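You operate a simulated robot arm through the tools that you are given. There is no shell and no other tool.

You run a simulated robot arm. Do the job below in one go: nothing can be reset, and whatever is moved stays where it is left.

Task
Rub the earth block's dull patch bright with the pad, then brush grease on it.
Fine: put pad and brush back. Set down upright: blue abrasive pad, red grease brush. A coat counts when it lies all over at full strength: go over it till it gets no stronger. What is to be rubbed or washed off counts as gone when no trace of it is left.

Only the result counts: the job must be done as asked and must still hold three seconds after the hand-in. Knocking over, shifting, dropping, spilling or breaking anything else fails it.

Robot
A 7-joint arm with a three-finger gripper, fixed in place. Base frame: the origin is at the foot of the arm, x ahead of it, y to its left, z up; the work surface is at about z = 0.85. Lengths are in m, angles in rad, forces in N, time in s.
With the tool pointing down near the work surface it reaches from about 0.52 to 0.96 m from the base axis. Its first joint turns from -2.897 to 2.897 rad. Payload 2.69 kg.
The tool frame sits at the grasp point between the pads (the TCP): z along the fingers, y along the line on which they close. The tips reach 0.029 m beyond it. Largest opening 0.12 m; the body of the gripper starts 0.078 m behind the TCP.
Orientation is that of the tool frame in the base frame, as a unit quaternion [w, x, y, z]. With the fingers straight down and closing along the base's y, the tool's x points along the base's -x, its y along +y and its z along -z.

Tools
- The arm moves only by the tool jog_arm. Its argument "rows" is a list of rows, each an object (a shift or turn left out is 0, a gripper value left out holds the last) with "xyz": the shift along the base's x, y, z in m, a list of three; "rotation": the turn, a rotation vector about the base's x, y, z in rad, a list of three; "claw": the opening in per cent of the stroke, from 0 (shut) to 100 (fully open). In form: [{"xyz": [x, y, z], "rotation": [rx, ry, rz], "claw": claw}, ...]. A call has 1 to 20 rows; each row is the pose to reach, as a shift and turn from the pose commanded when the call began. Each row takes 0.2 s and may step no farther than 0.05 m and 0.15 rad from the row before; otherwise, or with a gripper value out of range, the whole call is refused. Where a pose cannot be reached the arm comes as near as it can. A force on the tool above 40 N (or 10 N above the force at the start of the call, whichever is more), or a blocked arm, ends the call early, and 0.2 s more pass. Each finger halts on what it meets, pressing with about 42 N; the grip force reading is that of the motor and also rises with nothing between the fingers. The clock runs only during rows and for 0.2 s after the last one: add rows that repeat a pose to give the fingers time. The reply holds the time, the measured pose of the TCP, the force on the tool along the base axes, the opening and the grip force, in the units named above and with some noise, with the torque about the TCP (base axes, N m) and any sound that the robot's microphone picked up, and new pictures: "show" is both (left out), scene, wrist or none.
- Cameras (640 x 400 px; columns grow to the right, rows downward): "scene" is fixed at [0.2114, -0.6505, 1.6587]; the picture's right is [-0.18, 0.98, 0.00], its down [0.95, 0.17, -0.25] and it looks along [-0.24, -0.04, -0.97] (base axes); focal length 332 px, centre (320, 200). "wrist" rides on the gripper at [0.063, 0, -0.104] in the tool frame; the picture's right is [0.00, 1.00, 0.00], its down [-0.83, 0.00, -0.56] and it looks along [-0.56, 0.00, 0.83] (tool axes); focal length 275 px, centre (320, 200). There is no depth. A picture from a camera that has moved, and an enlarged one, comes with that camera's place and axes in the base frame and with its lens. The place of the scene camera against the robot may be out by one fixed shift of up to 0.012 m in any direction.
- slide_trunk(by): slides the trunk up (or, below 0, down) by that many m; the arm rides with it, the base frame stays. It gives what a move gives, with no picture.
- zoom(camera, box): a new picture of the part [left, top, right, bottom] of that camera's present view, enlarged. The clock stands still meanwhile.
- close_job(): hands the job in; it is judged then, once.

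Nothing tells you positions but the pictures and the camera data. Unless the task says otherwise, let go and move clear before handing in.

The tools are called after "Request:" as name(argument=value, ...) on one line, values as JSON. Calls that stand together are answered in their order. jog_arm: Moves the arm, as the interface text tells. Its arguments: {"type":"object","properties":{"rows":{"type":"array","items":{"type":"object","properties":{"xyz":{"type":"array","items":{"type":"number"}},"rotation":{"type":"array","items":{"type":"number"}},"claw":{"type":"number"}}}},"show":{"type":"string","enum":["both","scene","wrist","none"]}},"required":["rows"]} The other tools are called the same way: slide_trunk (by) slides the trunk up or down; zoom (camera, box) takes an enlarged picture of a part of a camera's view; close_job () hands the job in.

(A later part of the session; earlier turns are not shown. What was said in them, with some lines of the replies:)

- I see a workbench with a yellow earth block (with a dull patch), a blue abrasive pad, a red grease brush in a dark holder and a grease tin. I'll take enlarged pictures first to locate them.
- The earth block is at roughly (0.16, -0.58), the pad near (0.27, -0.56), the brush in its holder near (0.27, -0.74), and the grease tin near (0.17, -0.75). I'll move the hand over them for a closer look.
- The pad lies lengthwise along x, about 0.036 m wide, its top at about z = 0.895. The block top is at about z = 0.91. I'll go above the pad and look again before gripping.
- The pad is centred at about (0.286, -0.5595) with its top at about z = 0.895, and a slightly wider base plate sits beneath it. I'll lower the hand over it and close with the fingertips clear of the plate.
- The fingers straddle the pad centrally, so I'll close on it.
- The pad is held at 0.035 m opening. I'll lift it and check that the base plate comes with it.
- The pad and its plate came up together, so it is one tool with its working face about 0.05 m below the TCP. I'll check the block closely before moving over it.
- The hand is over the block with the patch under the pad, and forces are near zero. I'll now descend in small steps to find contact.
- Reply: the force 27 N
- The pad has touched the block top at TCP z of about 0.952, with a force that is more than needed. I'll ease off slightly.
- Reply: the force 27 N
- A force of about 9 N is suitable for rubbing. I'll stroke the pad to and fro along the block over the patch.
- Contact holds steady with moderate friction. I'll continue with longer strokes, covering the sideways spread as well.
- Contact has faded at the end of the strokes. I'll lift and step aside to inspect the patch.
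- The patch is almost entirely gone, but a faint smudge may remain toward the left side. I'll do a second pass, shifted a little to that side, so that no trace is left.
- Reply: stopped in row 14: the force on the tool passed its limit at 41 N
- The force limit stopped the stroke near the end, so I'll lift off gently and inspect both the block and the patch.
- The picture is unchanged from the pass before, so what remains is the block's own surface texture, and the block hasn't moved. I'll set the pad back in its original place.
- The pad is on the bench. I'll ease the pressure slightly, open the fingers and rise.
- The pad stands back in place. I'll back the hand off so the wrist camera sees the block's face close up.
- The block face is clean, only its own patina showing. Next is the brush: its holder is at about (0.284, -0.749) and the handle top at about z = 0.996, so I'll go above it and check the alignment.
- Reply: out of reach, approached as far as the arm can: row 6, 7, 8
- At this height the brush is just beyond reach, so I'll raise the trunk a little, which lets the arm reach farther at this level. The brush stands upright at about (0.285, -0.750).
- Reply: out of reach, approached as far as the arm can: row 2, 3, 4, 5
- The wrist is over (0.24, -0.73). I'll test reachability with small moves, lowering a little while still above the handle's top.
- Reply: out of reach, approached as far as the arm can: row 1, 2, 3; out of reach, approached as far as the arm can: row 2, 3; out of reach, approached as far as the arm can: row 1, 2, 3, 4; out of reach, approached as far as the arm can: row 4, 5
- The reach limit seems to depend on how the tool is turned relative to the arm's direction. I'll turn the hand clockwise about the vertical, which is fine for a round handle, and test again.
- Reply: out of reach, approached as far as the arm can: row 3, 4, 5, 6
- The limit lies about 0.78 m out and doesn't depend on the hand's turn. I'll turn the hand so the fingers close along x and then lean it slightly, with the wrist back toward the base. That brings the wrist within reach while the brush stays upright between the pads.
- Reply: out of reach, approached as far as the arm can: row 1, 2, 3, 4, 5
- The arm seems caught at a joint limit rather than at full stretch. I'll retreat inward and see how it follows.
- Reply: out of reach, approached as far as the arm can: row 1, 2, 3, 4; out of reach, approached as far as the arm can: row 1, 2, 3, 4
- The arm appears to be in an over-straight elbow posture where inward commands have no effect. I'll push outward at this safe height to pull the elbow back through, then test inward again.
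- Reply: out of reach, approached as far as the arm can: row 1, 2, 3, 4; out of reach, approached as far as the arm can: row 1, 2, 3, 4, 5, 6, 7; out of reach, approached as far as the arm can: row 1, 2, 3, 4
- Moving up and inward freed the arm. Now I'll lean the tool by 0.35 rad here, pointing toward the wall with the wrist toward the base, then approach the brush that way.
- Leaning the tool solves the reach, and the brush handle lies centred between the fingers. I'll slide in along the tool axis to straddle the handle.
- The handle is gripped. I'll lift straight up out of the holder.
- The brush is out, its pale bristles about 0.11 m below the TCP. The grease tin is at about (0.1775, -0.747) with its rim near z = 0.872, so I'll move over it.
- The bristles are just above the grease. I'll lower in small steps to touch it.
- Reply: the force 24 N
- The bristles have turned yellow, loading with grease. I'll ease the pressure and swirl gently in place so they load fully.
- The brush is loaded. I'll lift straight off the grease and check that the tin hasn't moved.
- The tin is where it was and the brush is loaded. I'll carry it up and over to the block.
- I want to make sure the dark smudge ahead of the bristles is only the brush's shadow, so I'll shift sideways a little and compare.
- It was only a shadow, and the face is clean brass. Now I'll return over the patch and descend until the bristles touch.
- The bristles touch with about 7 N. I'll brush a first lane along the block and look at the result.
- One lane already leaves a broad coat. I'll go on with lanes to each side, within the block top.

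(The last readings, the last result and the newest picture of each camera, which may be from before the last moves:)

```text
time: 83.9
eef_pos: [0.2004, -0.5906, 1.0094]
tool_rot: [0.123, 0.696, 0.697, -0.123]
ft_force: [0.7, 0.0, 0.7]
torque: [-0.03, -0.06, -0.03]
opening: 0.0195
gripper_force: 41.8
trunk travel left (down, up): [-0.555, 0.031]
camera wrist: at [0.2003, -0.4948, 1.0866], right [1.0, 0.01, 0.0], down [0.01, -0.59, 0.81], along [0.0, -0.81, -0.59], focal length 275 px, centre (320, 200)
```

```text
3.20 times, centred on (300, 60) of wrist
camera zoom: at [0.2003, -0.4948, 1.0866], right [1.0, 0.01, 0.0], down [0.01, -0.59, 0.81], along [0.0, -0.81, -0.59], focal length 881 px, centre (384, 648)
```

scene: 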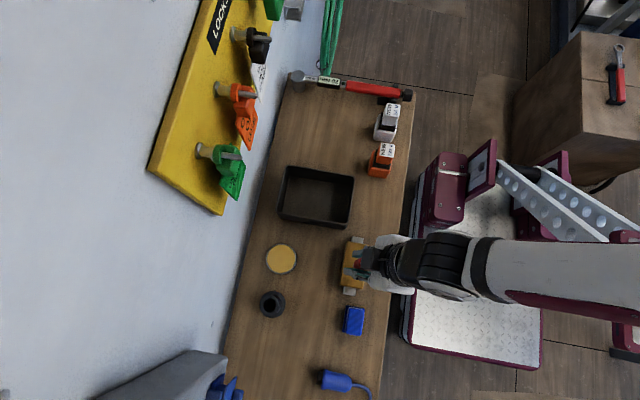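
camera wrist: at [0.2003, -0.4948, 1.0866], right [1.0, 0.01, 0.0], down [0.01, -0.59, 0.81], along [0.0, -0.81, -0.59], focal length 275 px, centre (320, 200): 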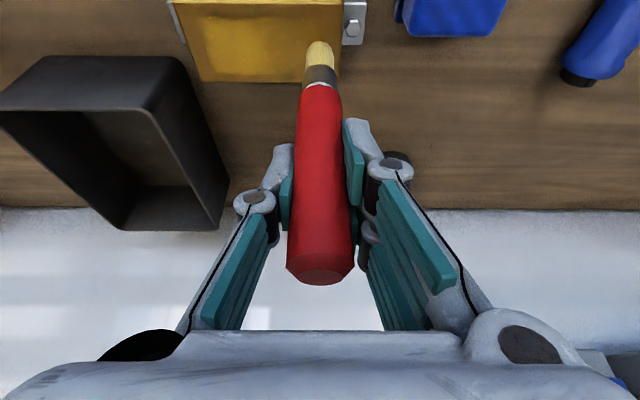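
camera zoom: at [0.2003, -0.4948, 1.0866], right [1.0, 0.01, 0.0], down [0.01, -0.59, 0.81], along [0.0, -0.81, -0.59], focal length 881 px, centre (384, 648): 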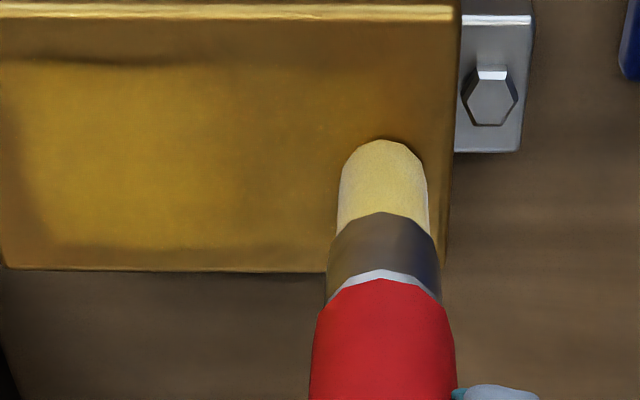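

Pressure has faded. I'll lift and look at the coat from clear of the block.

Request:
jog_arm(rows=[{"xyz": [0, 0, 0.02]}, {"xyz": [0.0, 0, 0.04]}, {"xyz": [0.03, 0.0, 0.045]}, {"xyz": [0.05, 0.02, 0.045]}, {"xyz": [0.05, 0.02, 0.045]}], show="none")

Request:
zoom(camera="scene", box=[325, 225, 385, 305])

Request:
zoom(camera="wrist", box=[150, 0, 350, 120])

```text
time: 85.1
eef_pos: [0.2499, -0.5722, 1.0549]
tool_rot: [0.123, 0.697, 0.696, -0.123]
ft_force: [-0.1, -0.3, 0.2]
torque: [0.0, -0.02, 0.03]
opening: 0.0195
gripper_force: 42.3
trunk travel left (down, up): [-0.555, 0.031]
```

```text
5.00 times, centred on (355, 265) of scene
camera zoom: at [0.2114, -0.6505, 1.6587], right [-0.18, 0.98, 0.0], down [0.95, 0.17, -0.25], along [-0.24, -0.04, -0.97], focal length 1658 px, centre (145, -125)
```

zoom: 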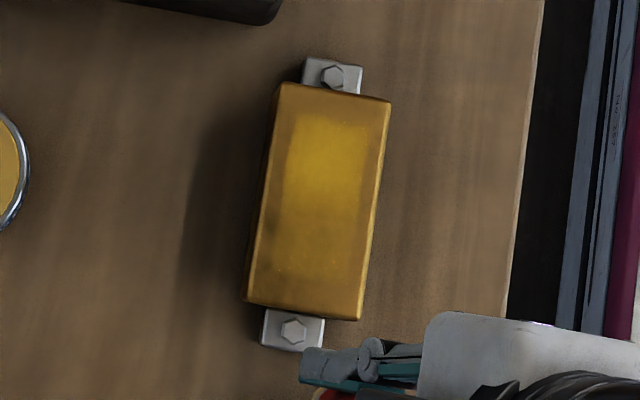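

```text
3.20 times, centred on (250, 60) of wrist
camera zoom: at [0.2494, -0.4769, 1.1332], right [1.0, 0.0, 0.0], down [0.0, -0.59, 0.81], along [0.0, -0.81, -0.59], focal length 881 px, centre (544, 648)
```

zoom: 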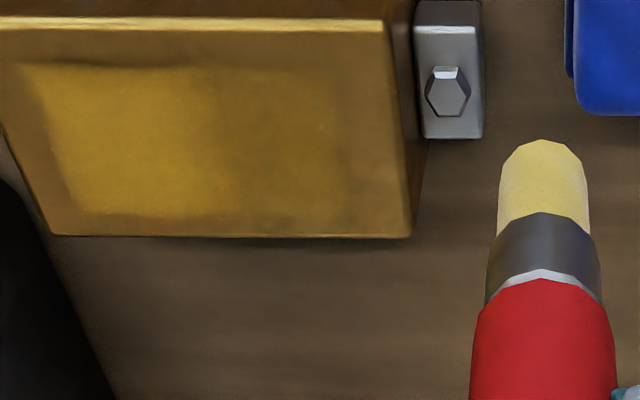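

The coat is full near one end and thinner toward the other end, where pressure was low. I'll re-apply on the weaker side, lowering there until the bristles press properly.

Request:
jog_arm(rows=[{"xyz": [-0.03, -0.006, 0]}, {"xyz": [-0.06, -0.01, 0]}, {"xyz": [-0.06, -0.01, -0.025]}, {"xyz": [-0.06, -0.01, -0.042]}, {"xyz": [-0.06, -0.01, -0.045]}, {"xyz": [-0.06, -0.01, -0.045]}], show="none")

```text
time: 86.5
eef_pos: [0.1911, -0.5819, 1.0081]
tool_rot: [0.123, 0.696, 0.697, -0.123]
ft_force: [-0.3, 0.2, 2.1]
torque: [0.06, 0.0, 0.0]
opening: 0.0196
gripper_force: 41.9
trunk travel left (down, up): [-0.555, 0.031]
```

Request:
jog_arm(rows=[{"xyz": [0, 0, -0.0006]}, {"xyz": [0.01, 0, -0.0006]}, {"xyz": [0.016, 0, -0.0006]}, {"xyz": [0.01, 0, -0.0006]}, {"xyz": [0, 0, -0.0006]}, {"xyz": [-0.01, 0, -0.0006]}, {"xyz": [-0.02, 0, -0.0006]}, {"xyz": [-0.01, 0, -0.0006]}, {"xyz": [0, 0, -0.0006]}], show="none")

Request:
zoom(camera="wrist", box=[200, 0, 400, 120])

```text
time: 88.5
eef_pos: [0.187, -0.578, 1.0086]
tool_rot: [0.12, 0.697, 0.696, -0.122]
ft_force: [-0.8, 1.0, 5.1]
torque: [0.05, 0.11, -0.01]
opening: 0.0197
gripper_force: 41.9
trunk travel left (down, up): [-0.555, 0.031]
```

```text
3.20 times, centred on (300, 60) of wrist
camera zoom: at [0.1886, -0.4831, 1.0865], right [1.0, 0.0, 0.0], down [0.01, -0.59, 0.8], along [0.0, -0.8, -0.59], focal length 881 px, centre (384, 648)
```

zoom: 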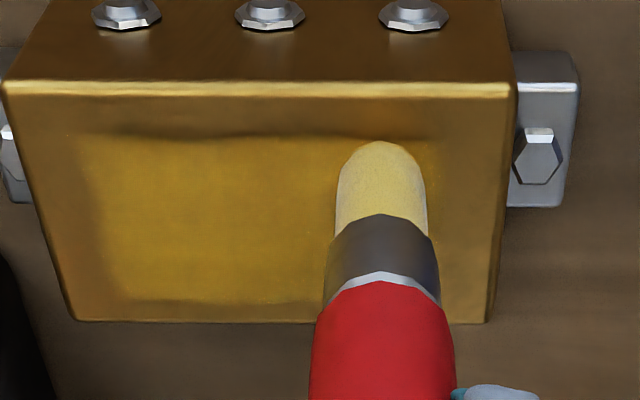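

Request:
jog_arm(rows=[{"xyz": [0.01, 0.004, 0]}, {"xyz": [0.018, 0.009, 0]}, {"xyz": [0.008, 0.009, 0]}, {"xyz": [-0.002, 0.009, 0]}, {"xyz": [-0.012, 0.009, 0]}, {"xyz": [-0.022, 0.009, 0]}, {"xyz": [-0.032, 0.009, 0]}, {"xyz": [-0.042, 0.009, 0]}, {"xyz": [-0.053, 0.009, 0]}, {"xyz": [-0.053, 0.0, 0]}, {"xyz": [-0.053, -0.01, 0]}, {"xyz": [-0.042, -0.01, 0]}, {"xyz": [-0.032, -0.01, 0]}, {"xyz": [-0.022, -0.01, 0]}, {"xyz": [-0.012, -0.01, 0]}, {"xyz": [-0.002, -0.01, 0]}, {"xyz": [0.008, -0.01, 0]}, {"xyz": [0.018, -0.01, 0]}, {"xyz": [0.01, -0.003, 0]}], show="none")

Request:
zoom(camera="wrist", box=[200, 0, 400, 120])

```text
time: 92.5
eef_pos: [0.2007, -0.5816, 1.0094]
tool_rot: [0.124, 0.695, 0.697, -0.123]
ft_force: [-0.3, -0.2, -1.0]
torque: [0.02, 0.04, 0.02]
opening: 0.0195
gripper_force: 41.7
trunk travel left (down, up): [-0.555, 0.031]
```

```text
3.20 times, centred on (300, 60) of wrist
camera zoom: at [0.2004, -0.4864, 1.0871], right [1.0, 0.01, 0.0], down [0.01, -0.59, 0.81], along [0.0, -0.81, -0.59], focal length 881 px, centre (384, 648)
```

zoom: 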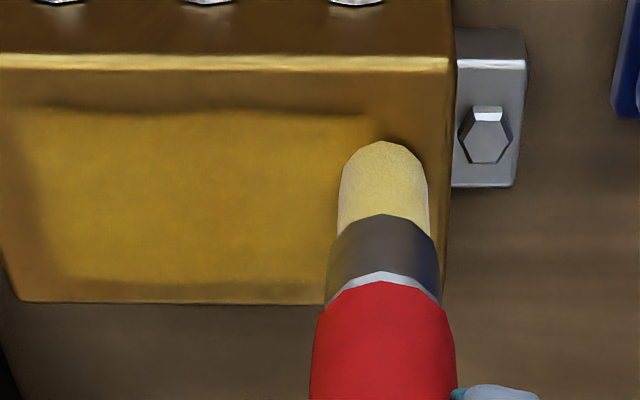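

Request:
jog_arm(rows=[{"xyz": [0, 0, 0.02]}, {"xyz": [0.0, 0, 0.04]}, {"xyz": [0.03, 0.0, 0.045]}, {"xyz": [0.05, 0.015, 0.045]}, {"xyz": [0.05, 0.015, 0.045]}], show="none")

Request:
zoom(camera="scene", box=[325, 225, 385, 305])

Request:
zoom(camera="wrist", box=[150, 0, 350, 120])

```text
time: 93.7
eef_pos: [0.2497, -0.5677, 1.0556]
tool_rot: [0.122, 0.696, 0.696, -0.123]
ft_force: [0.0, 0.2, -1.6]
torque: [0.0, -0.02, -0.07]
opening: 0.0196
gripper_force: 41.9
trunk travel left (down, up): [-0.555, 0.031]
```

```text
5.00 times, centred on (355, 265) of scene
camera zoom: at [0.2114, -0.6505, 1.6587], right [-0.18, 0.98, 0.0], down [0.95, 0.17, -0.25], along [-0.24, -0.04, -0.97], focal length 1658 px, centre (145, -125)
```

zoom: 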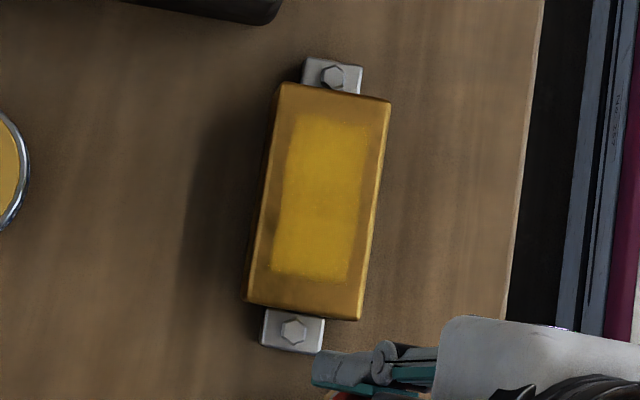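

```text
3.20 times, centred on (250, 60) of wrist
camera zoom: at [0.2497, -0.472, 1.1315], right [1.0, 0.0, 0.0], down [0.0, -0.59, 0.81], along [0.0, -0.81, -0.59], focal length 881 px, centre (544, 648)
```

zoom: 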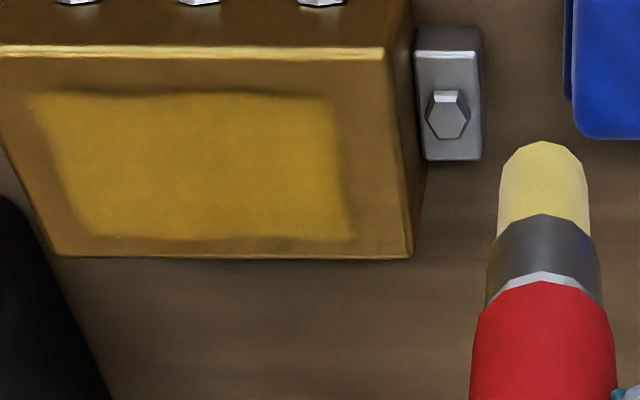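

The coat now fills a clear rectangle. I'll take a close baseline view, then go over it once more with steady pressure to see whether it gets any stronger.

Request:
zoom(camera="scene", box=[338, 240, 372, 290])

Request:
jog_arm(rows=[{"xyz": [-0.03, -0.008, 0]}, {"xyz": [-0.06, -0.014, 0]}, {"xyz": [-0.06, -0.014, -0.025]}, {"xyz": [-0.06, -0.014, -0.042]}, {"xyz": [-0.06, -0.014, -0.0455]}, {"xyz": [-0.06, -0.014, -0.0465]}, {"xyz": [-0.06, -0.014, -0.0465]}], show="none")

```text
8.00 times, centred on (355, 265) of scene
camera zoom: at [0.2114, -0.6505, 1.6587], right [-0.18, 0.98, 0.0], down [0.95, 0.17, -0.25], along [-0.24, -0.04, -0.97], focal length 2653 px, centre (40, -320)
```

zoom: 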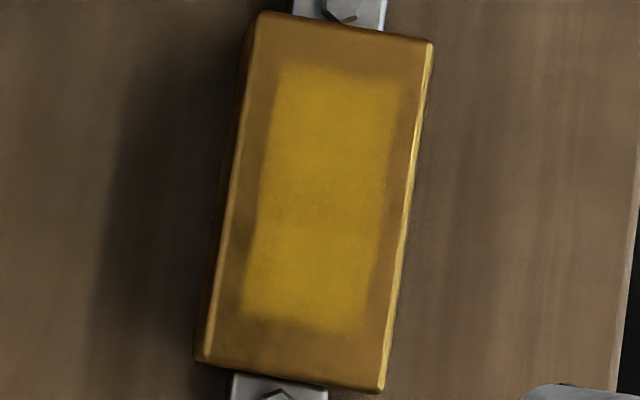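

```text
time: 95.3
eef_pos: [0.1903, -0.5817, 1.0078]
tool_rot: [0.123, 0.695, 0.697, -0.124]
ft_force: [0.9, 2.2, 16.0]
torque: [0.31, -0.02, 0.0]
opening: 0.0195
gripper_force: 42.2
trunk travel left (down, up): [-0.555, 0.031]
```

Request:
jog_arm(rows=[{"xyz": [0.008, 0, 0]}, {"xyz": [-0.004, 0, 0]}, {"xyz": [-0.016, 0, 0]}, {"xyz": [-0.028, 0, 0]}, {"xyz": [-0.04, 0, 0]}, {"xyz": [-0.055, 0, 0]}, {"xyz": [-0.055, 0.009, 0]}, {"xyz": [-0.04, 0.009, 0]}, {"xyz": [-0.028, 0.009, 0]}, {"xyz": [-0.016, 0.009, 0]}, {"xyz": [-0.004, 0.009, 0]}, {"xyz": [0.008, 0.009, 0]}, {"xyz": [0.008, 0.0, 0]}, {"xyz": [0.008, -0.009, 0]}, {"xyz": [-0.004, -0.009, 0]}, {"xyz": [-0.016, -0.009, 0]}, {"xyz": [-0.028, -0.009, 0]}, {"xyz": [-0.04, -0.009, 0]}, {"xyz": [-0.055, -0.009, 0]}, {"xyz": [-0.055, -0.003, 0]}], show="none")

```text
time: 99.5
eef_pos: [0.1351, -0.584, 1.0094]
tool_rot: [0.123, 0.696, 0.697, -0.124]
ft_force: [0.5, -0.6, -0.7]
torque: [0.0, -0.01, 0.03]
opening: 0.0194
gripper_force: 41.8
trunk travel left (down, up): [-0.555, 0.031]
```

Request:
jog_arm(rows=[{"xyz": [0, 0, -0.0008]}, {"xyz": [0, 0, -0.0008]}], show="none")

```text
time: 100.1
eef_pos: [0.1351, -0.5828, 1.0077]
tool_rot: [0.124, 0.695, 0.697, -0.123]
ft_force: [0.3, 1.6, 5.2]
torque: [0.15, 0.08, 0.01]
opening: 0.0196
gripper_force: 42.5
trunk travel left (down, up): [-0.555, 0.031]
```

Request:
jog_arm(rows=[{"xyz": [0, -0.006, -0.0003]}, {"xyz": [0.012, -0.006, -0.0003]}, {"xyz": [0.024, -0.006, -0.0003]}, {"xyz": [0.036, -0.006, -0.0004]}, {"xyz": [0.048, -0.006, -0.0004]}, {"xyz": [0.062, -0.006, -0.0004]}, {"xyz": [0.062, 0.003, -0.0004]}, {"xyz": [0.048, 0.003, -0.0004]}, {"xyz": [0.036, 0.003, -0.0005]}, {"xyz": [0.024, 0.003, -0.0005]}, {"xyz": [0.012, 0.003, -0.0005]}, {"xyz": [0, 0.003, -0.0005]}, {"xyz": [0, 0.011, -0.0005]}, {"xyz": [0.012, 0.011, -0.0006]}, {"xyz": [0.024, 0.011, -0.0006]}, {"xyz": [0.036, 0.011, -0.0006]}, {"xyz": [0.048, 0.011, -0.0006]}, {"xyz": [0.062, 0.011, -0.0006]}], show="none")

```text
time: 103.9
eef_pos: [0.1973, -0.5742, 1.0058]
tool_rot: [0.123, 0.696, 0.696, -0.123]
ft_force: [-2.1, -0.2, 14.0]
torque: [0.02, 0.28, -0.01]
opening: 0.0194
gripper_force: 41.8
trunk travel left (down, up): [-0.555, 0.031]
```

Contact held throughout this time. I'll lift and compare.

Request:
jog_arm(rows=[{"xyz": [0, 0, 0.02]}, {"xyz": [0.0, 0, 0.04]}, {"xyz": [0.03, 0.0, 0.048]}, {"xyz": [0.053, 0.007, 0.048]}, {"xyz": [0.053, 0.007, 0.048]}], show="none")

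Request:
zoom(camera="scene", box=[338, 240, 372, 290])

Request:
zoom(camera="wrist", box=[150, 0, 350, 120])

```text
time: 105.1
eef_pos: [0.2509, -0.5678, 1.0555]
tool_rot: [0.122, 0.696, 0.697, -0.123]
ft_force: [0.8, 0.0, 0.1]
torque: [0.02, 0.0, -0.03]
opening: 0.0196
gripper_force: 41.8
trunk travel left (down, up): [-0.555, 0.031]
```

```text
8.00 times, centred on (355, 265) of scene
camera zoom: at [0.2114, -0.6505, 1.6587], right [-0.18, 0.98, 0.0], down [0.95, 0.17, -0.25], along [-0.24, -0.04, -0.97], focal length 2653 px, centre (40, -320)
```

zoom: 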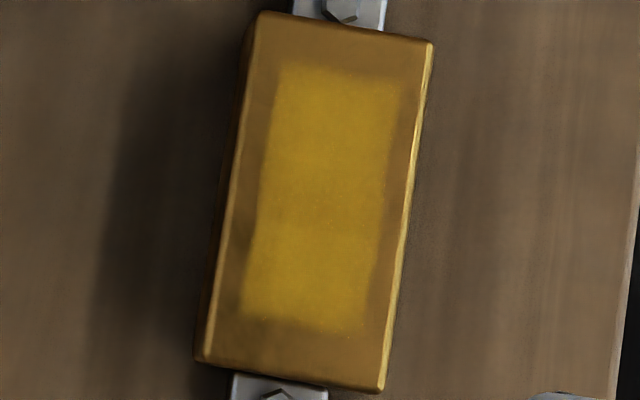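

```text
3.20 times, centred on (250, 60) of wrist
camera zoom: at [0.2512, -0.4724, 1.1326], right [1.0, 0.01, 0.0], down [0.01, -0.59, 0.81], along [0.0, -0.81, -0.59], focal length 881 px, centre (544, 648)
```

zoom: 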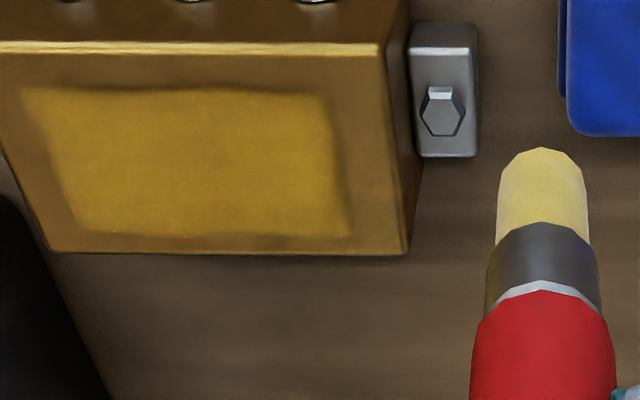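

Request:
zoom(camera="wrist", box=[150, 15, 280, 90])

```text
4.92 times, centred on (215, 52) of wrist
camera zoom: at [0.2512, -0.4724, 1.1326], right [1.0, 0.01, 0.0], down [0.01, -0.59, 0.81], along [0.0, -0.81, -0.59], focal length 1355 px, centre (837, 926)
```

zoom: 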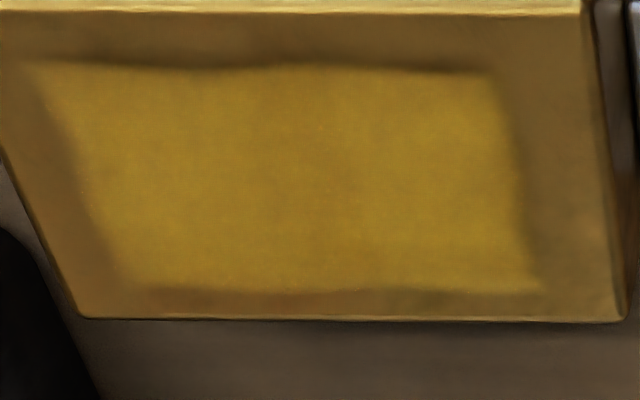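

The coat looks even, and its edges are the zone's own limits, since wider strokes no longer extend it. I'll make one final pass round the edges and corners to be sure it is at full strength everywhere.

Request:
jog_arm(rows=[{"xyz": [-0.03, -0.004, 0]}, {"xyz": [-0.057, -0.005, 0]}, {"xyz": [-0.057, -0.005, -0.025]}, {"xyz": [-0.057, -0.005, -0.043]}, {"xyz": [-0.057, -0.005, -0.0475]}, {"xyz": [-0.057, -0.005, -0.049]}, {"xyz": [-0.057, -0.005, -0.049]}], show="none")

```text
time: 106.7
eef_pos: [0.1923, -0.5736, 1.0064]
tool_rot: [0.125, 0.696, 0.697, -0.123]
ft_force: [0.6, 0.7, 9.0]
torque: [0.09, 0.02, -0.02]
opening: 0.0194
gripper_force: 41.8
trunk travel left (down, up): [-0.555, 0.031]
```

Request:
jog_arm(rows=[{"xyz": [0.004, 0.003, 0]}, {"xyz": [-0.01, 0.003, 0]}, {"xyz": [-0.022, 0.003, 0]}, {"xyz": [-0.036, 0.003, -0.0001]}, {"xyz": [-0.048, 0.003, -0.0001]}, {"xyz": [-0.061, 0.003, -0.0001]}, {"xyz": [-0.061, -0.008, -0.0002]}, {"xyz": [-0.061, -0.022, -0.0002]}, {"xyz": [-0.048, -0.022, -0.0003]}, {"xyz": [-0.036, -0.022, -0.0003]}, {"xyz": [-0.022, -0.022, -0.0003]}, {"xyz": [-0.01, -0.022, -0.0004]}, {"xyz": [0.004, -0.022, -0.0004]}, {"xyz": [0.004, -0.008, -0.0005]}, {"xyz": [-0.01, -0.009, -0.0005]}, {"xyz": [-0.022, -0.009, -0.0005]}, {"xyz": [-0.036, -0.009, -0.0006]}, {"xyz": [-0.048, -0.009, -0.0006]}, {"xyz": [-0.06, -0.009, -0.0006]}], show="none")

```text
time: 110.7
eef_pos: [0.1323, -0.582, 1.0053]
tool_rot: [0.123, 0.696, 0.697, -0.123]
ft_force: [0.8, -0.4, 0.3]
torque: [0.01, 0.02, 0.01]
opening: 0.0194
gripper_force: 42.1
trunk travel left (down, up): [-0.555, 0.031]
```

Request:
jog_arm(rows=[{"xyz": [0, 0, 0.02]}, {"xyz": [0.0, 0, 0.045]}, {"xyz": [0.04, 0.0, 0.05]}, {"xyz": [0.08, 0.007, 0.05]}, {"xyz": [0.118, 0.014, 0.05]}, {"xyz": [0.118, 0.014, 0.05]}], show="wrist")

Request:
zoom(camera="scene", box=[338, 240, 372, 290])

Request:
zoom(camera="wrist", box=[150, 15, 280, 90])

```text
time: 112.1
eef_pos: [0.2504, -0.5664, 1.0567]
tool_rot: [0.122, 0.696, 0.697, -0.124]
ft_force: [0.2, -0.7, -0.8]
torque: [-0.01, 0.0, 0.02]
opening: 0.0196
gripper_force: 42.1
trunk travel left (down, up): [-0.555, 0.031]
camera wrist: at [0.2498, -0.4702, 1.1346], right [1.0, 0.01, 0.0], down [0.01, -0.59, 0.81], along [0.0, -0.81, -0.59], focal length 275 px, centre (320, 200)
```

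wrist: 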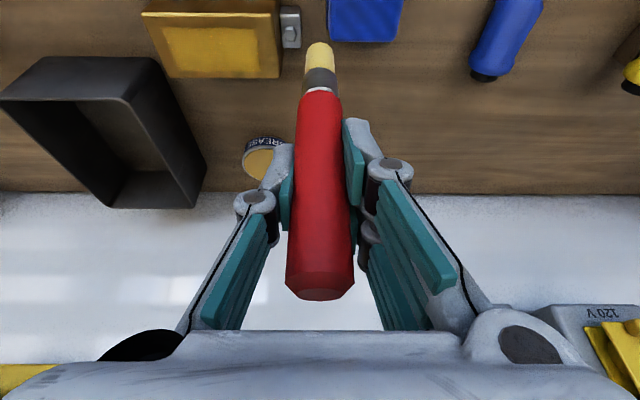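

```text
8.00 times, centred on (355, 265) of scene
camera zoom: at [0.2114, -0.6505, 1.6587], right [-0.18, 0.98, 0.0], down [0.95, 0.17, -0.25], along [-0.24, -0.04, -0.97], focal length 2653 px, centre (40, -320)
```

zoom: 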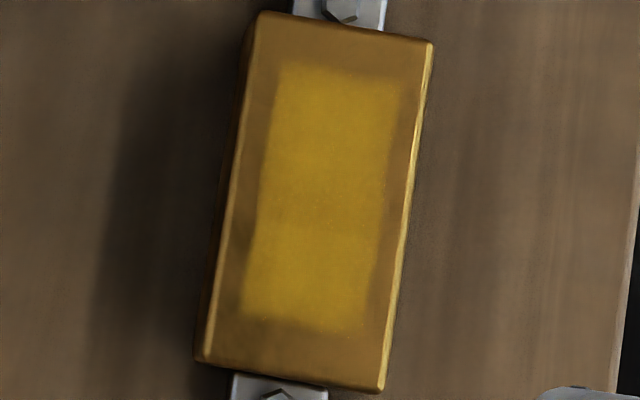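

```text
4.92 times, centred on (215, 52) of wrist
camera zoom: at [0.2498, -0.4702, 1.1346], right [1.0, 0.01, 0.0], down [0.01, -0.59, 0.81], along [0.0, -0.81, -0.59], focal length 1355 px, centre (837, 926)
```

zoom: 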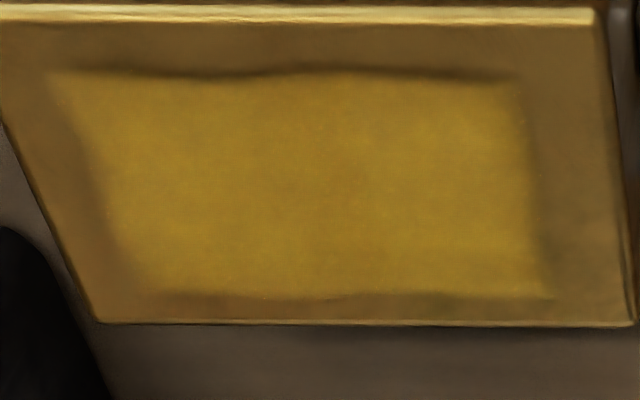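

The coat is unchanged from the previous look, so it is at full strength all over. Next I'll return the brush to its holder, first measuring how it sits in the grip.

Request:
zoom(camera="wrist", box=[260, 20, 380, 140])

Request:
zoom(camera="wrist", box=[220, 180, 420, 320])

Request:
zoom(camera="scene", box=[240, 280, 300, 330])

```text
3.33 times, centred on (320, 80) of wrist
camera zoom: at [0.2498, -0.4702, 1.1346], right [1.0, 0.01, 0.0], down [0.01, -0.59, 0.81], along [0.0, -0.81, -0.59], focal length 918 px, centre (320, 600)
```

zoom: 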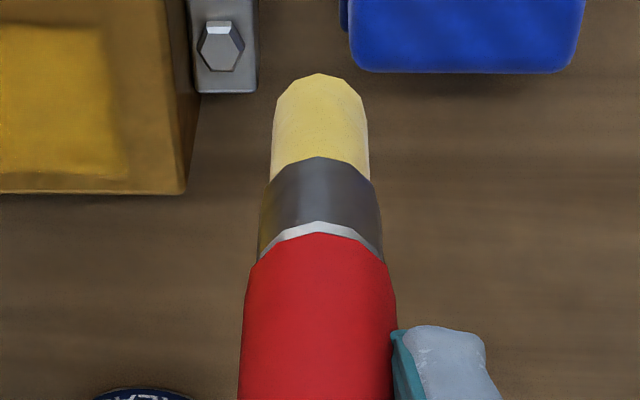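

```text
2.86 times, centred on (320, 250) of wrist
camera zoom: at [0.2498, -0.4702, 1.1346], right [1.0, 0.01, 0.0], down [0.01, -0.59, 0.81], along [0.0, -0.81, -0.59], focal length 786 px, centre (320, 57)
```

zoom: 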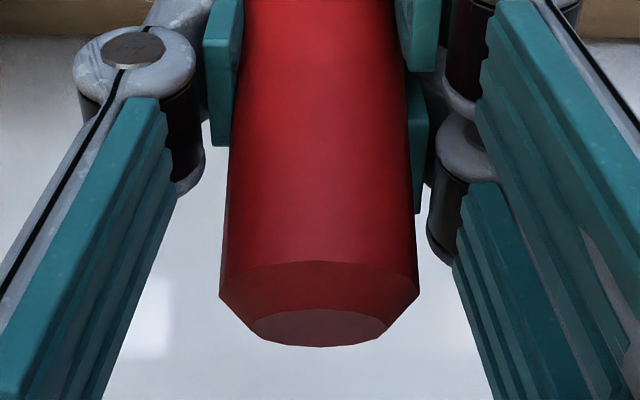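

```text
8.00 times, centred on (270, 305) of scene
camera zoom: at [0.2114, -0.6505, 1.6587], right [-0.18, 0.98, 0.0], down [0.95, 0.17, -0.25], along [-0.24, -0.04, -0.97], focal length 2653 px, centre (720, -640)
```

zoom: 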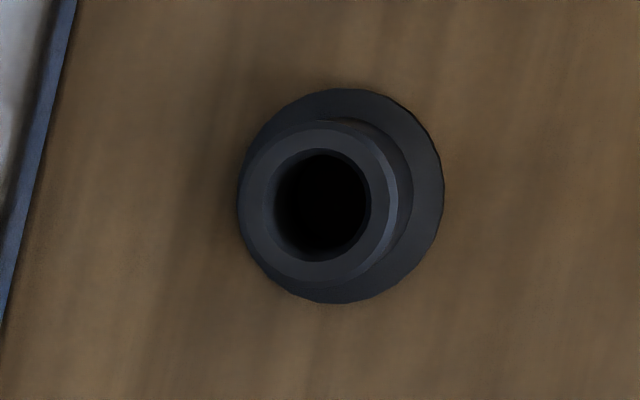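

The brush has crept up about 3.5 mm in the grip and leans about 0.044 rad. I'll take out that lean by tilting the tool slightly while moving over the holder.

Request:
jog_arm(rows=[{"xyz": [0.01, -0.04, 0.0], "rotation": [-0.02, 0, 0]}, {"xyz": [0.02, -0.08, 0.0], "rotation": [-0.044, 0, 0]}, {"xyz": [0.03, -0.12, 0.0], "rotation": [-0.044, 0, 0]}, {"xyz": [0.0345, -0.155, -0.003], "rotation": [-0.044, 0, 0]}, {"xyz": [0.0345, -0.18, -0.005], "rotation": [-0.044, 0, 0]}, {"xyz": [0.0345, -0.1855, -0.008], "rotation": [-0.044, 0, 0]}, {"xyz": [0.0345, -0.1855, -0.008], "rotation": [-0.044, 0, 0]}], show="both")

Request:
zoom(camera="wrist", box=[270, 0, 370, 110])

```text
time: 113.7
eef_pos: [0.2888, -0.7522, 1.0478]
tool_rot: [0.138, 0.693, 0.694, -0.139]
ft_force: [-0.2, 0.6, -0.6]
torque: [-0.01, 0.01, 0.0]
opening: 0.0196
gripper_force: 42.3
trunk travel left (down, up): [-0.555, 0.031]
camera wrist: at [0.2876, -0.6543, 1.1218], right [1.0, 0.01, 0.0], down [0.01, -0.55, 0.83], along [0.0, -0.83, -0.55], focal length 275 px, centre (320, 200)
```

scene: 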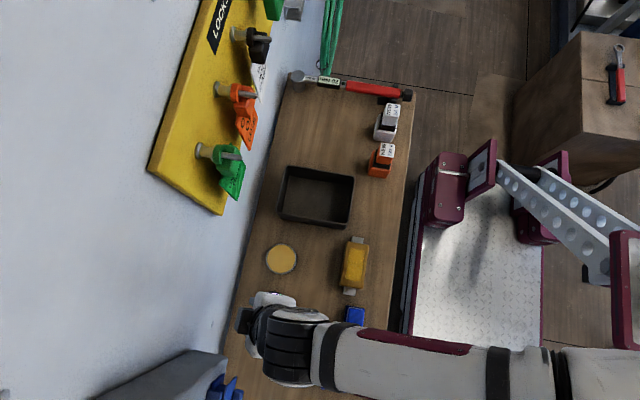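
wrist: 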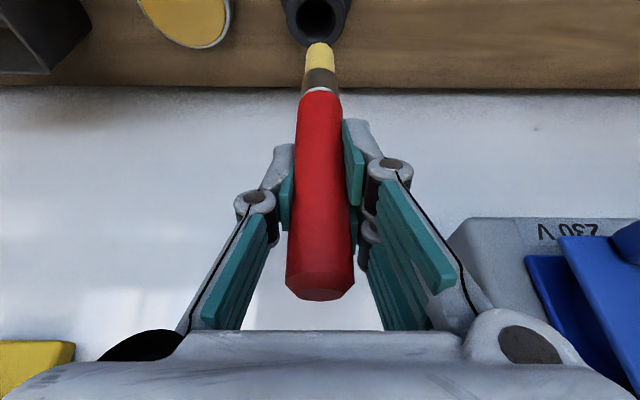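

```text
3.64 times, centred on (320, 55) of wrist
camera zoom: at [0.2876, -0.6543, 1.1218], right [1.0, 0.01, 0.0], down [0.01, -0.55, 0.83], along [0.0, -0.83, -0.55], focal length 1001 px, centre (320, 727)
```

zoom: 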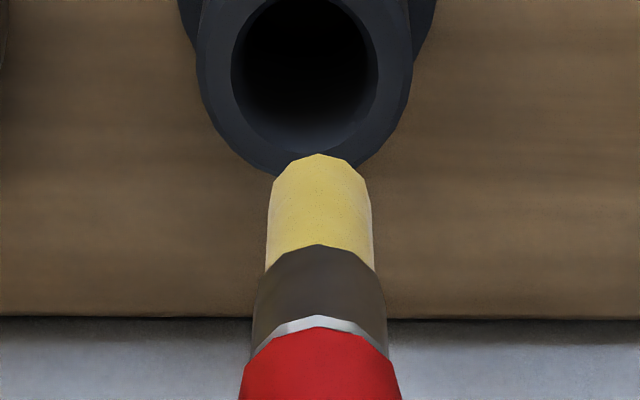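

The hole centre is about 3 mm toward -x and 2 mm toward +y from the brush axis. I'll correct that and lower to just above the rim.

Request:
jog_arm(rows=[{"xyz": [-0.003, 0.002, -0.01]}, {"xyz": [-0.003, 0.002, -0.022]}, {"xyz": [-0.003, 0.002, -0.03]}, {"xyz": [-0.003, 0.002, -0.03]}], show="none")

Request:
zoom(camera="wrist", box=[260, 0, 380, 110])

```text
time: 114.7
eef_pos: [0.2829, -0.7503, 1.018]
tool_rot: [0.138, 0.693, 0.694, -0.139]
ft_force: [0.0, 0.2, 0.0]
torque: [-0.03, 0.0, 0.0]
opening: 0.0193
gripper_force: 42.0
trunk travel left (down, up): [-0.555, 0.031]
```

```text
3.64 times, centred on (320, 55) of wrist
camera zoom: at [0.2828, -0.6516, 1.0905], right [1.0, 0.01, 0.0], down [0.01, -0.55, 0.83], along [0.0, -0.83, -0.55], focal length 1001 px, centre (320, 727)
```

zoom: 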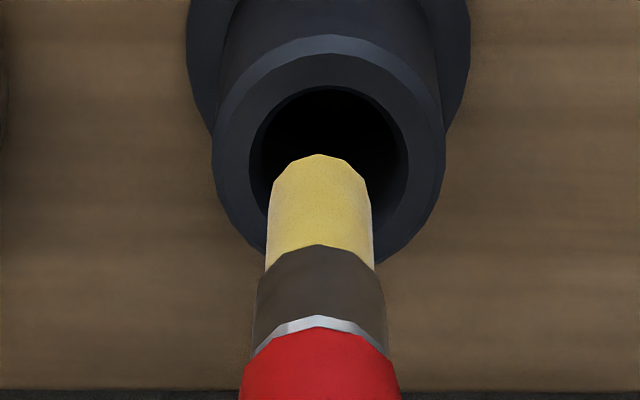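

Request:
jog_arm(rows=[{"xyz": [0.0016, 0.0006, -0.005]}, {"xyz": [0.0016, 0.0006, -0.01]}, {"xyz": [0.0016, 0.0006, -0.015]}, {"xyz": [0.0016, 0.0006, -0.02]}, {"xyz": [0.0016, 0.0006, -0.02]}], show="none")

Request:
zoom(camera="wrist", box=[260, 0, 380, 110])

```text
time: 115.9
eef_pos: [0.2846, -0.7492, 0.9969]
tool_rot: [0.138, 0.693, 0.694, -0.139]
ft_force: [-0.1, -0.1, -1.1]
torque: [0.01, -0.01, 0.01]
opening: 0.0195
gripper_force: 41.5
trunk travel left (down, up): [-0.555, 0.031]
```

```text
3.64 times, centred on (320, 55) of wrist
camera zoom: at [0.2843, -0.6506, 1.0697], right [1.0, 0.01, 0.0], down [0.01, -0.55, 0.83], along [0.0, -0.83, -0.55], focal length 1001 px, centre (320, 727)
```

zoom: 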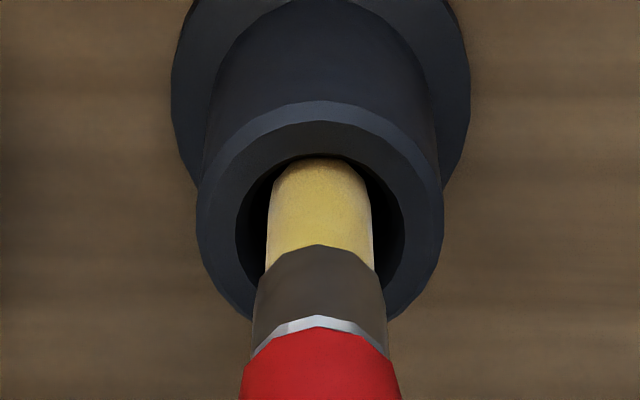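

The tip has entered the hole and is centred. I'll nudge 1 mm and continue lowering gently.

Request:
jog_arm(rows=[{"xyz": [0, 0.001, -0.005]}, {"xyz": [0, 0.001, -0.01]}, {"xyz": [0, 0.001, -0.015]}, {"xyz": [0, 0.001, -0.02]}, {"xyz": [0, 0.001, -0.02]}], show="none")

Request:
zoom(camera="wrist", box=[260, 0, 380, 110])

```text
time: 117.1
eef_pos: [0.2836, -0.7496, 0.9751]
tool_rot: [0.138, 0.693, 0.694, -0.139]
ft_force: [0.3, -0.1, 0.2]
torque: [-0.01, 0.04, 0.03]
opening: 0.0194
gripper_force: 42.3
trunk travel left (down, up): [-0.555, 0.031]
```

```text
3.64 times, centred on (320, 55) of wrist
camera zoom: at [0.2827, -0.6503, 1.0493], right [1.0, 0.01, 0.0], down [0.01, -0.55, 0.83], along [0.0, -0.83, -0.55], focal length 1001 px, centre (320, 727)
```

zoom: 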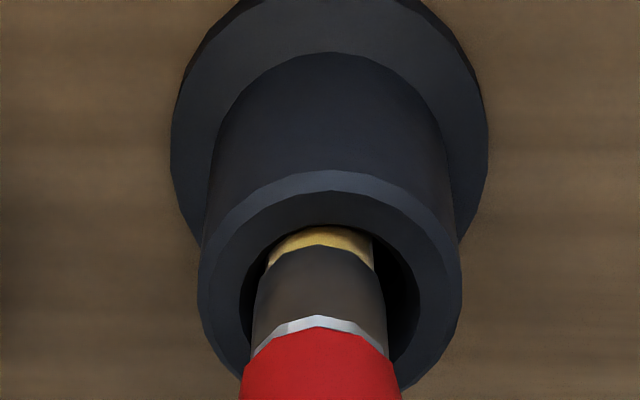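

Request:
jog_arm(rows=[{"xyz": [0.0014, 0.001, -0.003]}, {"xyz": [0.0014, 0.001, -0.008]}, {"xyz": [0.0014, 0.001, -0.012]}, {"xyz": [0.0014, 0.001, -0.012]}], show="none")

Request:
zoom(camera="wrist", box=[260, 0, 380, 110])

```text
time: 118.1
eef_pos: [0.2857, -0.7484, 0.9645]
tool_rot: [0.138, 0.693, 0.694, -0.139]
ft_force: [0.5, 0.4, -0.3]
torque: [-0.03, -0.01, -0.02]
opening: 0.0197
gripper_force: 42.2
trunk travel left (down, up): [-0.555, 0.031]
```

```text
3.64 times, centred on (320, 55) of wrist
camera zoom: at [0.285, -0.6492, 1.0376], right [1.0, 0.01, 0.0], down [0.01, -0.55, 0.83], along [0.0, -0.83, -0.55], focal length 1001 px, centre (320, 727)
```

zoom: 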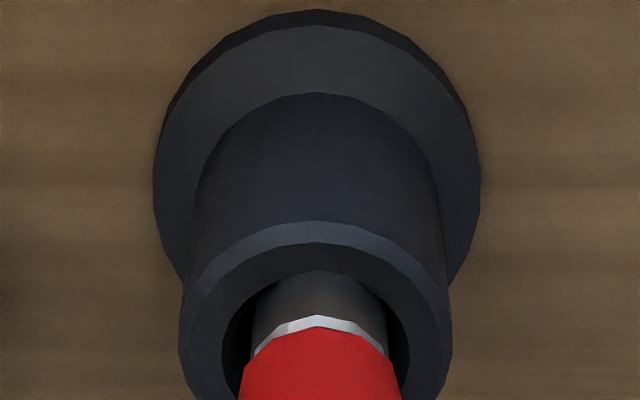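

Request:
jog_arm(rows=[{"xyz": [-0.0005, 0, -0.002]}, {"xyz": [-0.0005, 0, -0.005]}, {"xyz": [-0.0005, 0, -0.007]}, {"xyz": [-0.0005, 0, -0.007]}], show="none")

```text
time: 119.1
eef_pos: [0.2839, -0.7457, 0.9563]
tool_rot: [0.139, 0.692, 0.694, -0.138]
ft_force: [0.8, 0.1, 0.2]
torque: [-0.06, -0.01, 0.03]
opening: 0.0194
gripper_force: 42.3
trunk travel left (down, up): [-0.555, 0.031]
```

Request:
jog_arm(rows=[{"xyz": [0, -0.0005, -0.001]}, {"xyz": [0, -0.0005, -0.002]}, {"xyz": [0, -0.0005, -0.002]}], show="none")

Request:
zoom(camera="wrist", box=[260, 0, 380, 110])

```text
time: 119.9
eef_pos: [0.2844, -0.7486, 0.9552]
tool_rot: [0.139, 0.692, 0.694, -0.139]
ft_force: [-0.2, -0.2, -1.6]
torque: [-0.02, -0.01, 0.0]
opening: 0.0195
gripper_force: 42.6
trunk travel left (down, up): [-0.555, 0.031]
```

```text
3.64 times, centred on (320, 55) of wrist
camera zoom: at [0.2835, -0.6495, 1.0289], right [1.0, 0.01, 0.0], down [0.01, -0.55, 0.83], along [0.0, -0.83, -0.55], focal length 1001 px, centre (320, 727)
```

zoom: 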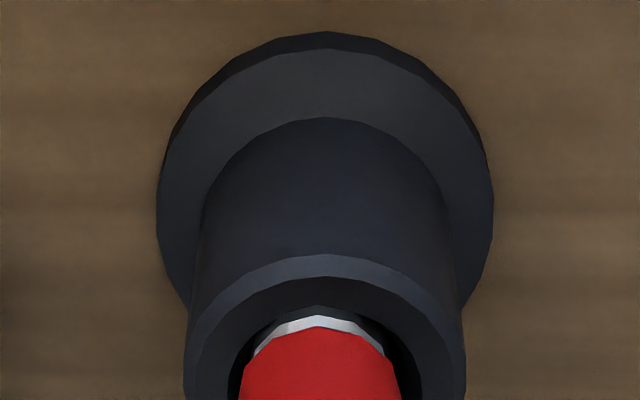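

Request:
jog_arm(rows=[{"xyz": [0.0008, 0, -0.001]}, {"xyz": [0.0008, 0, -0.002]}, {"xyz": [0.0008, 0, -0.002]}], show="none")

```text
time: 120.7
eef_pos: [0.2859, -0.7473, 0.9542]
tool_rot: [0.139, 0.692, 0.694, -0.14]
ft_force: [-0.2, 0.2, 0.2]
torque: [0.0, 0.03, -0.02]
opening: 0.0197
gripper_force: 42.2
trunk travel left (down, up): [-0.555, 0.031]
```

Request:
jog_arm(rows=[{"xyz": [0, 0, -0.001]}, {"xyz": [0, 0, -0.002]}, {"xyz": [0, 0, -0.002]}], show="none")

```text
time: 121.5
eef_pos: [0.2844, -0.7483, 0.9527]
tool_rot: [0.138, 0.693, 0.694, -0.139]
ft_force: [-0.9, 1.2, 3.2]
torque: [0.17, 0.06, -0.02]
opening: 0.0195
gripper_force: 41.5
trunk travel left (down, up): [-0.555, 0.031]
```

The brush stands on the holder's floor. I'll open the fingers and withdraw along the tool axis.

Request:
jog_arm(rows=[{"claw": 22}, {"claw": 35}, {"claw": 50}, {"claw": 65}, {"claw": 65}], show="wrist")

```text
time: 122.7
eef_pos: [0.2865, -0.7483, 0.9516]
tool_rot: [0.138, 0.693, 0.694, -0.138]
ft_force: [-0.9, 0.0, -0.2]
torque: [-0.02, -0.02, 0.05]
opening: 0.0777
gripper_force: 0.0
trunk travel left (down, up): [-0.555, 0.031]
camera wrist: at [0.2846, -0.6497, 1.0249], right [1.0, 0.01, 0.0], down [0.01, -0.55, 0.83], along [0.0, -0.83, -0.55], focal length 275 px, centre (320, 200)
```

wrist: 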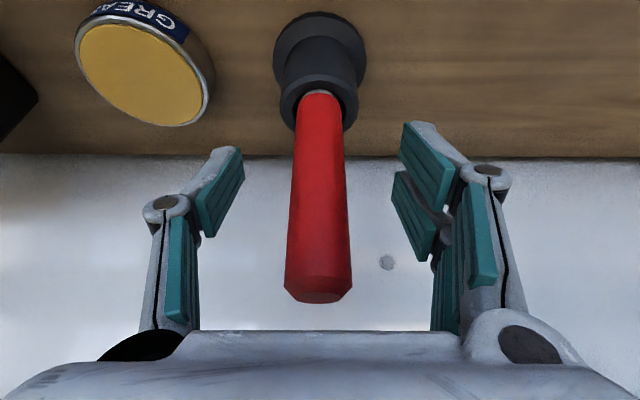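

Released, and the brush stands in its holder. I'll withdraw up and back along the tool axis.

Request:
jog_arm(rows=[{"xyz": [0, 0.012, 0.028]}, {"xyz": [0, 0.026, 0.062]}, {"xyz": [0, 0.04, 0.1]}, {"xyz": [0, 0.055, 0.135]}, {"xyz": [0, 0.085, 0.165]}, {"xyz": [0, 0.115, 0.19]}, {"xyz": [0, 0.145, 0.2]}, {"xyz": [0, 0.145, 0.2]}], show="both")

```text
time: 124.5
eef_pos: [0.2859, -0.6033, 1.152]
tool_rot: [0.138, 0.693, 0.694, -0.139]
ft_force: [0.6, -0.1, 0.0]
torque: [0.02, 0.02, -0.01]
opening: 0.078
gripper_force: 0.1
trunk travel left (down, up): [-0.555, 0.031]
camera wrist: at [0.2842, -0.5044, 1.2252], right [1.0, 0.01, 0.0], down [0.01, -0.55, 0.83], along [0.0, -0.83, -0.55], focal length 275 px, centre (320, 200)
```

scene: 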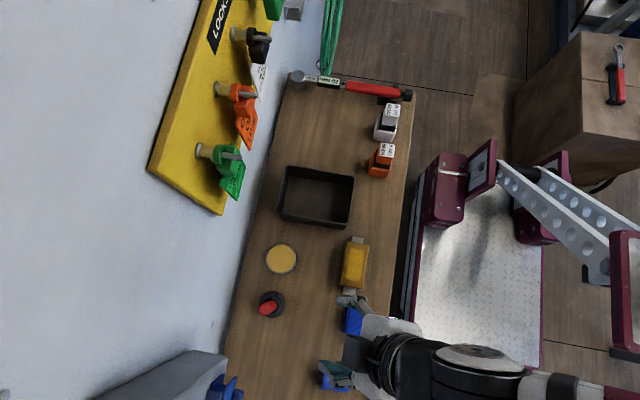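
wrist: 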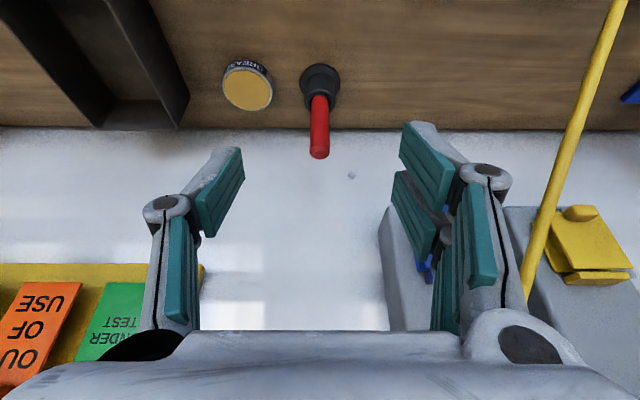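

Everything seems in place. I'll enlarge the scene to verify the brush, tin, pad and block.

Request:
zoom(camera="scene", box=[220, 220, 400, 400])

Request:
zoom(camera="scene", box=[240, 280, 300, 330])

Request:
zoom(camera="wrist", box=[260, 40, 380, 180])

```text
2.22 times, centred on (310, 310) of scene
camera zoom: at [0.2114, -0.6505, 1.6587], right [-0.18, 0.98, 0.0], down [0.95, 0.17, -0.25], along [-0.24, -0.04, -0.97], focal length 737 px, centre (342, -44)
```

zoom: 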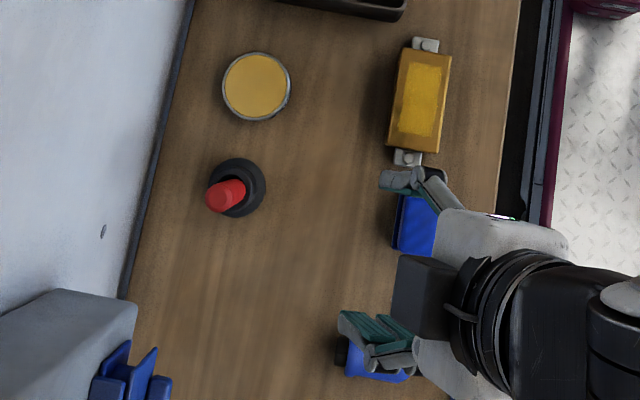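

```text
8.00 times, centred on (270, 305) of scene
camera zoom: at [0.2114, -0.6505, 1.6587], right [-0.18, 0.98, 0.0], down [0.95, 0.17, -0.25], along [-0.24, -0.04, -0.97], focal length 2653 px, centre (720, -640)
```

zoom: 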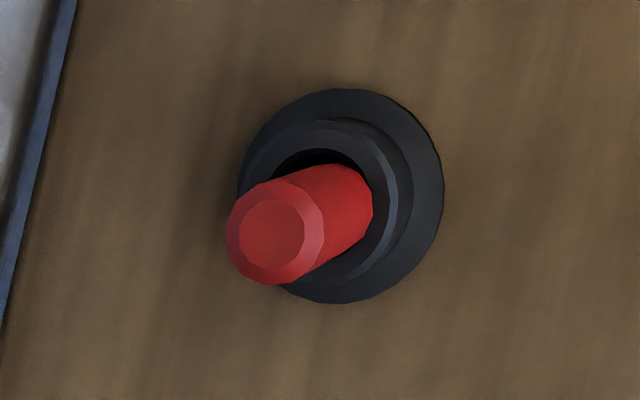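

```text
2.86 times, centred on (320, 110) of wrist
camera zoom: at [0.2842, -0.5044, 1.2252], right [1.0, 0.01, 0.0], down [0.01, -0.55, 0.83], along [0.0, -0.83, -0.55], focal length 786 px, centre (320, 457)
```

zoom: 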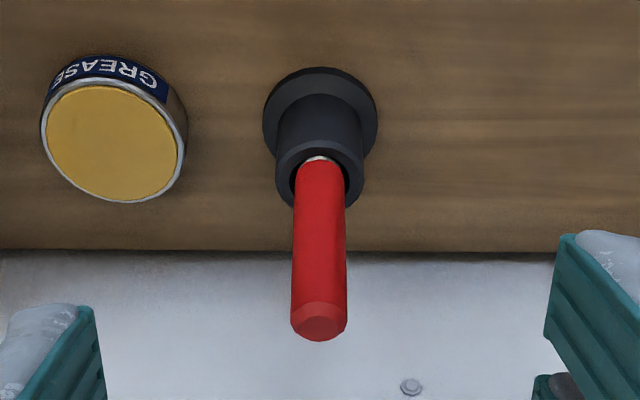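

The brush stands in its holder, leaning only slightly within the hole's play. The tin and block are in their places and the coat is intact. I'll move the hand farther clear and take a last look.

Request:
jog_arm(rows=[{"xyz": [-0.03, 0.0, 0.03]}, {"xyz": [-0.07, 0.01, 0.05]}, {"xyz": [-0.11, 0.02, 0.07]}, {"xyz": [-0.15, 0.03, 0.08]}, {"xyz": [-0.19, 0.03, 0.09]}, {"xyz": [-0.23, 0.03, 0.1]}, {"xyz": [-0.27, 0.03, 0.1]}, {"xyz": [-0.27, 0.03, 0.1]}], show="both")

Request:
zoom(camera="scene", box=[220, 220, 400, 400])

```text
time: 126.3
eef_pos: [0.0171, -0.5738, 1.254]
tool_rot: [0.138, 0.693, 0.694, -0.138]
ft_force: [-0.7, 0.0, 0.6]
torque: [0.0, -0.01, 0.01]
opening: 0.0781
gripper_force: 0.0
trunk travel left (down, up): [-0.555, 0.031]
camera wrist: at [0.0165, -0.4744, 1.3269], right [1.0, 0.01, 0.0], down [0.01, -0.55, 0.83], along [0.0, -0.83, -0.55], focal length 275 px, centre (320, 200)
```

scene: 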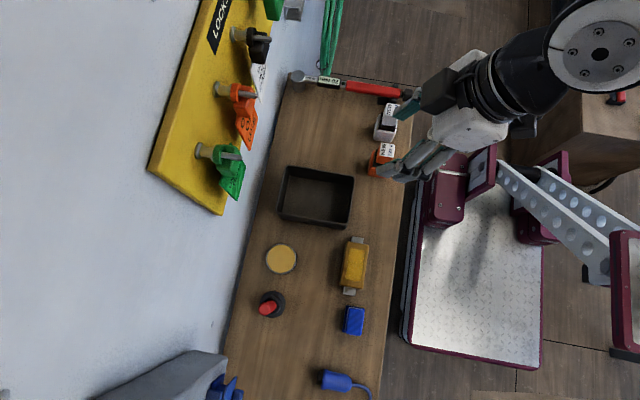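
wrist: 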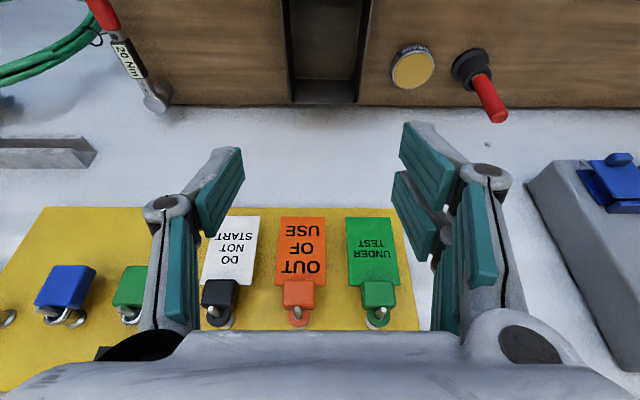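

```text
2.22 times, centred on (310, 310) of scene
camera zoom: at [0.2114, -0.6505, 1.6587], right [-0.18, 0.98, 0.0], down [0.95, 0.17, -0.25], along [-0.24, -0.04, -0.97], focal length 737 px, centre (342, -44)
```

zoom: 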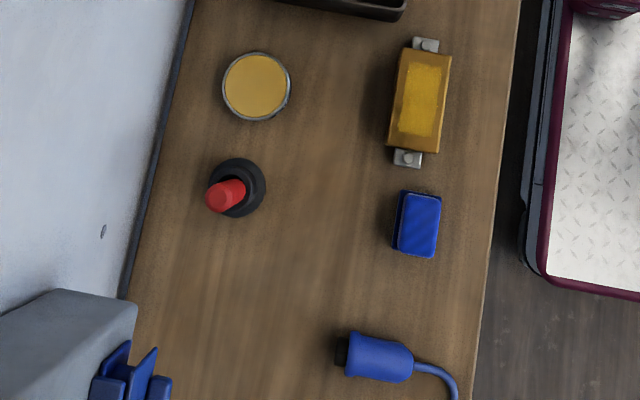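

The pad and brush are back upright in their original places. The tin and block haven't moved, and the patch is bright under an even coat of grease. The hand is empty and clear, so I'm handing the job in.

Request:
close_job()

```text
The job is handed in.
```

The job is done and handed in. The earth block's dull patch is rubbed bright and covered with an even coat of grease.

- **Patch:** after two passes with the pad the dark patch was gone. A faint mottling stayed the same between passes, so I took it to be the block's own surface.
- **Grease:** I brushed it on in several passes. The last passes made the coat no stronger and no wider, so I took it to be at full strength.
- **Pad and brush:** both are back upright in their original places. The brush leans about 0.03 rad inside its holder, within the play of the hole.
- **Everything else:** in the last pictures the tin, the block and the other items near the block were where they started.

The trunk is still 0.08 m higher than at the start. I raised it while trying to reach the brush; leaning the tool is what made the reach work.
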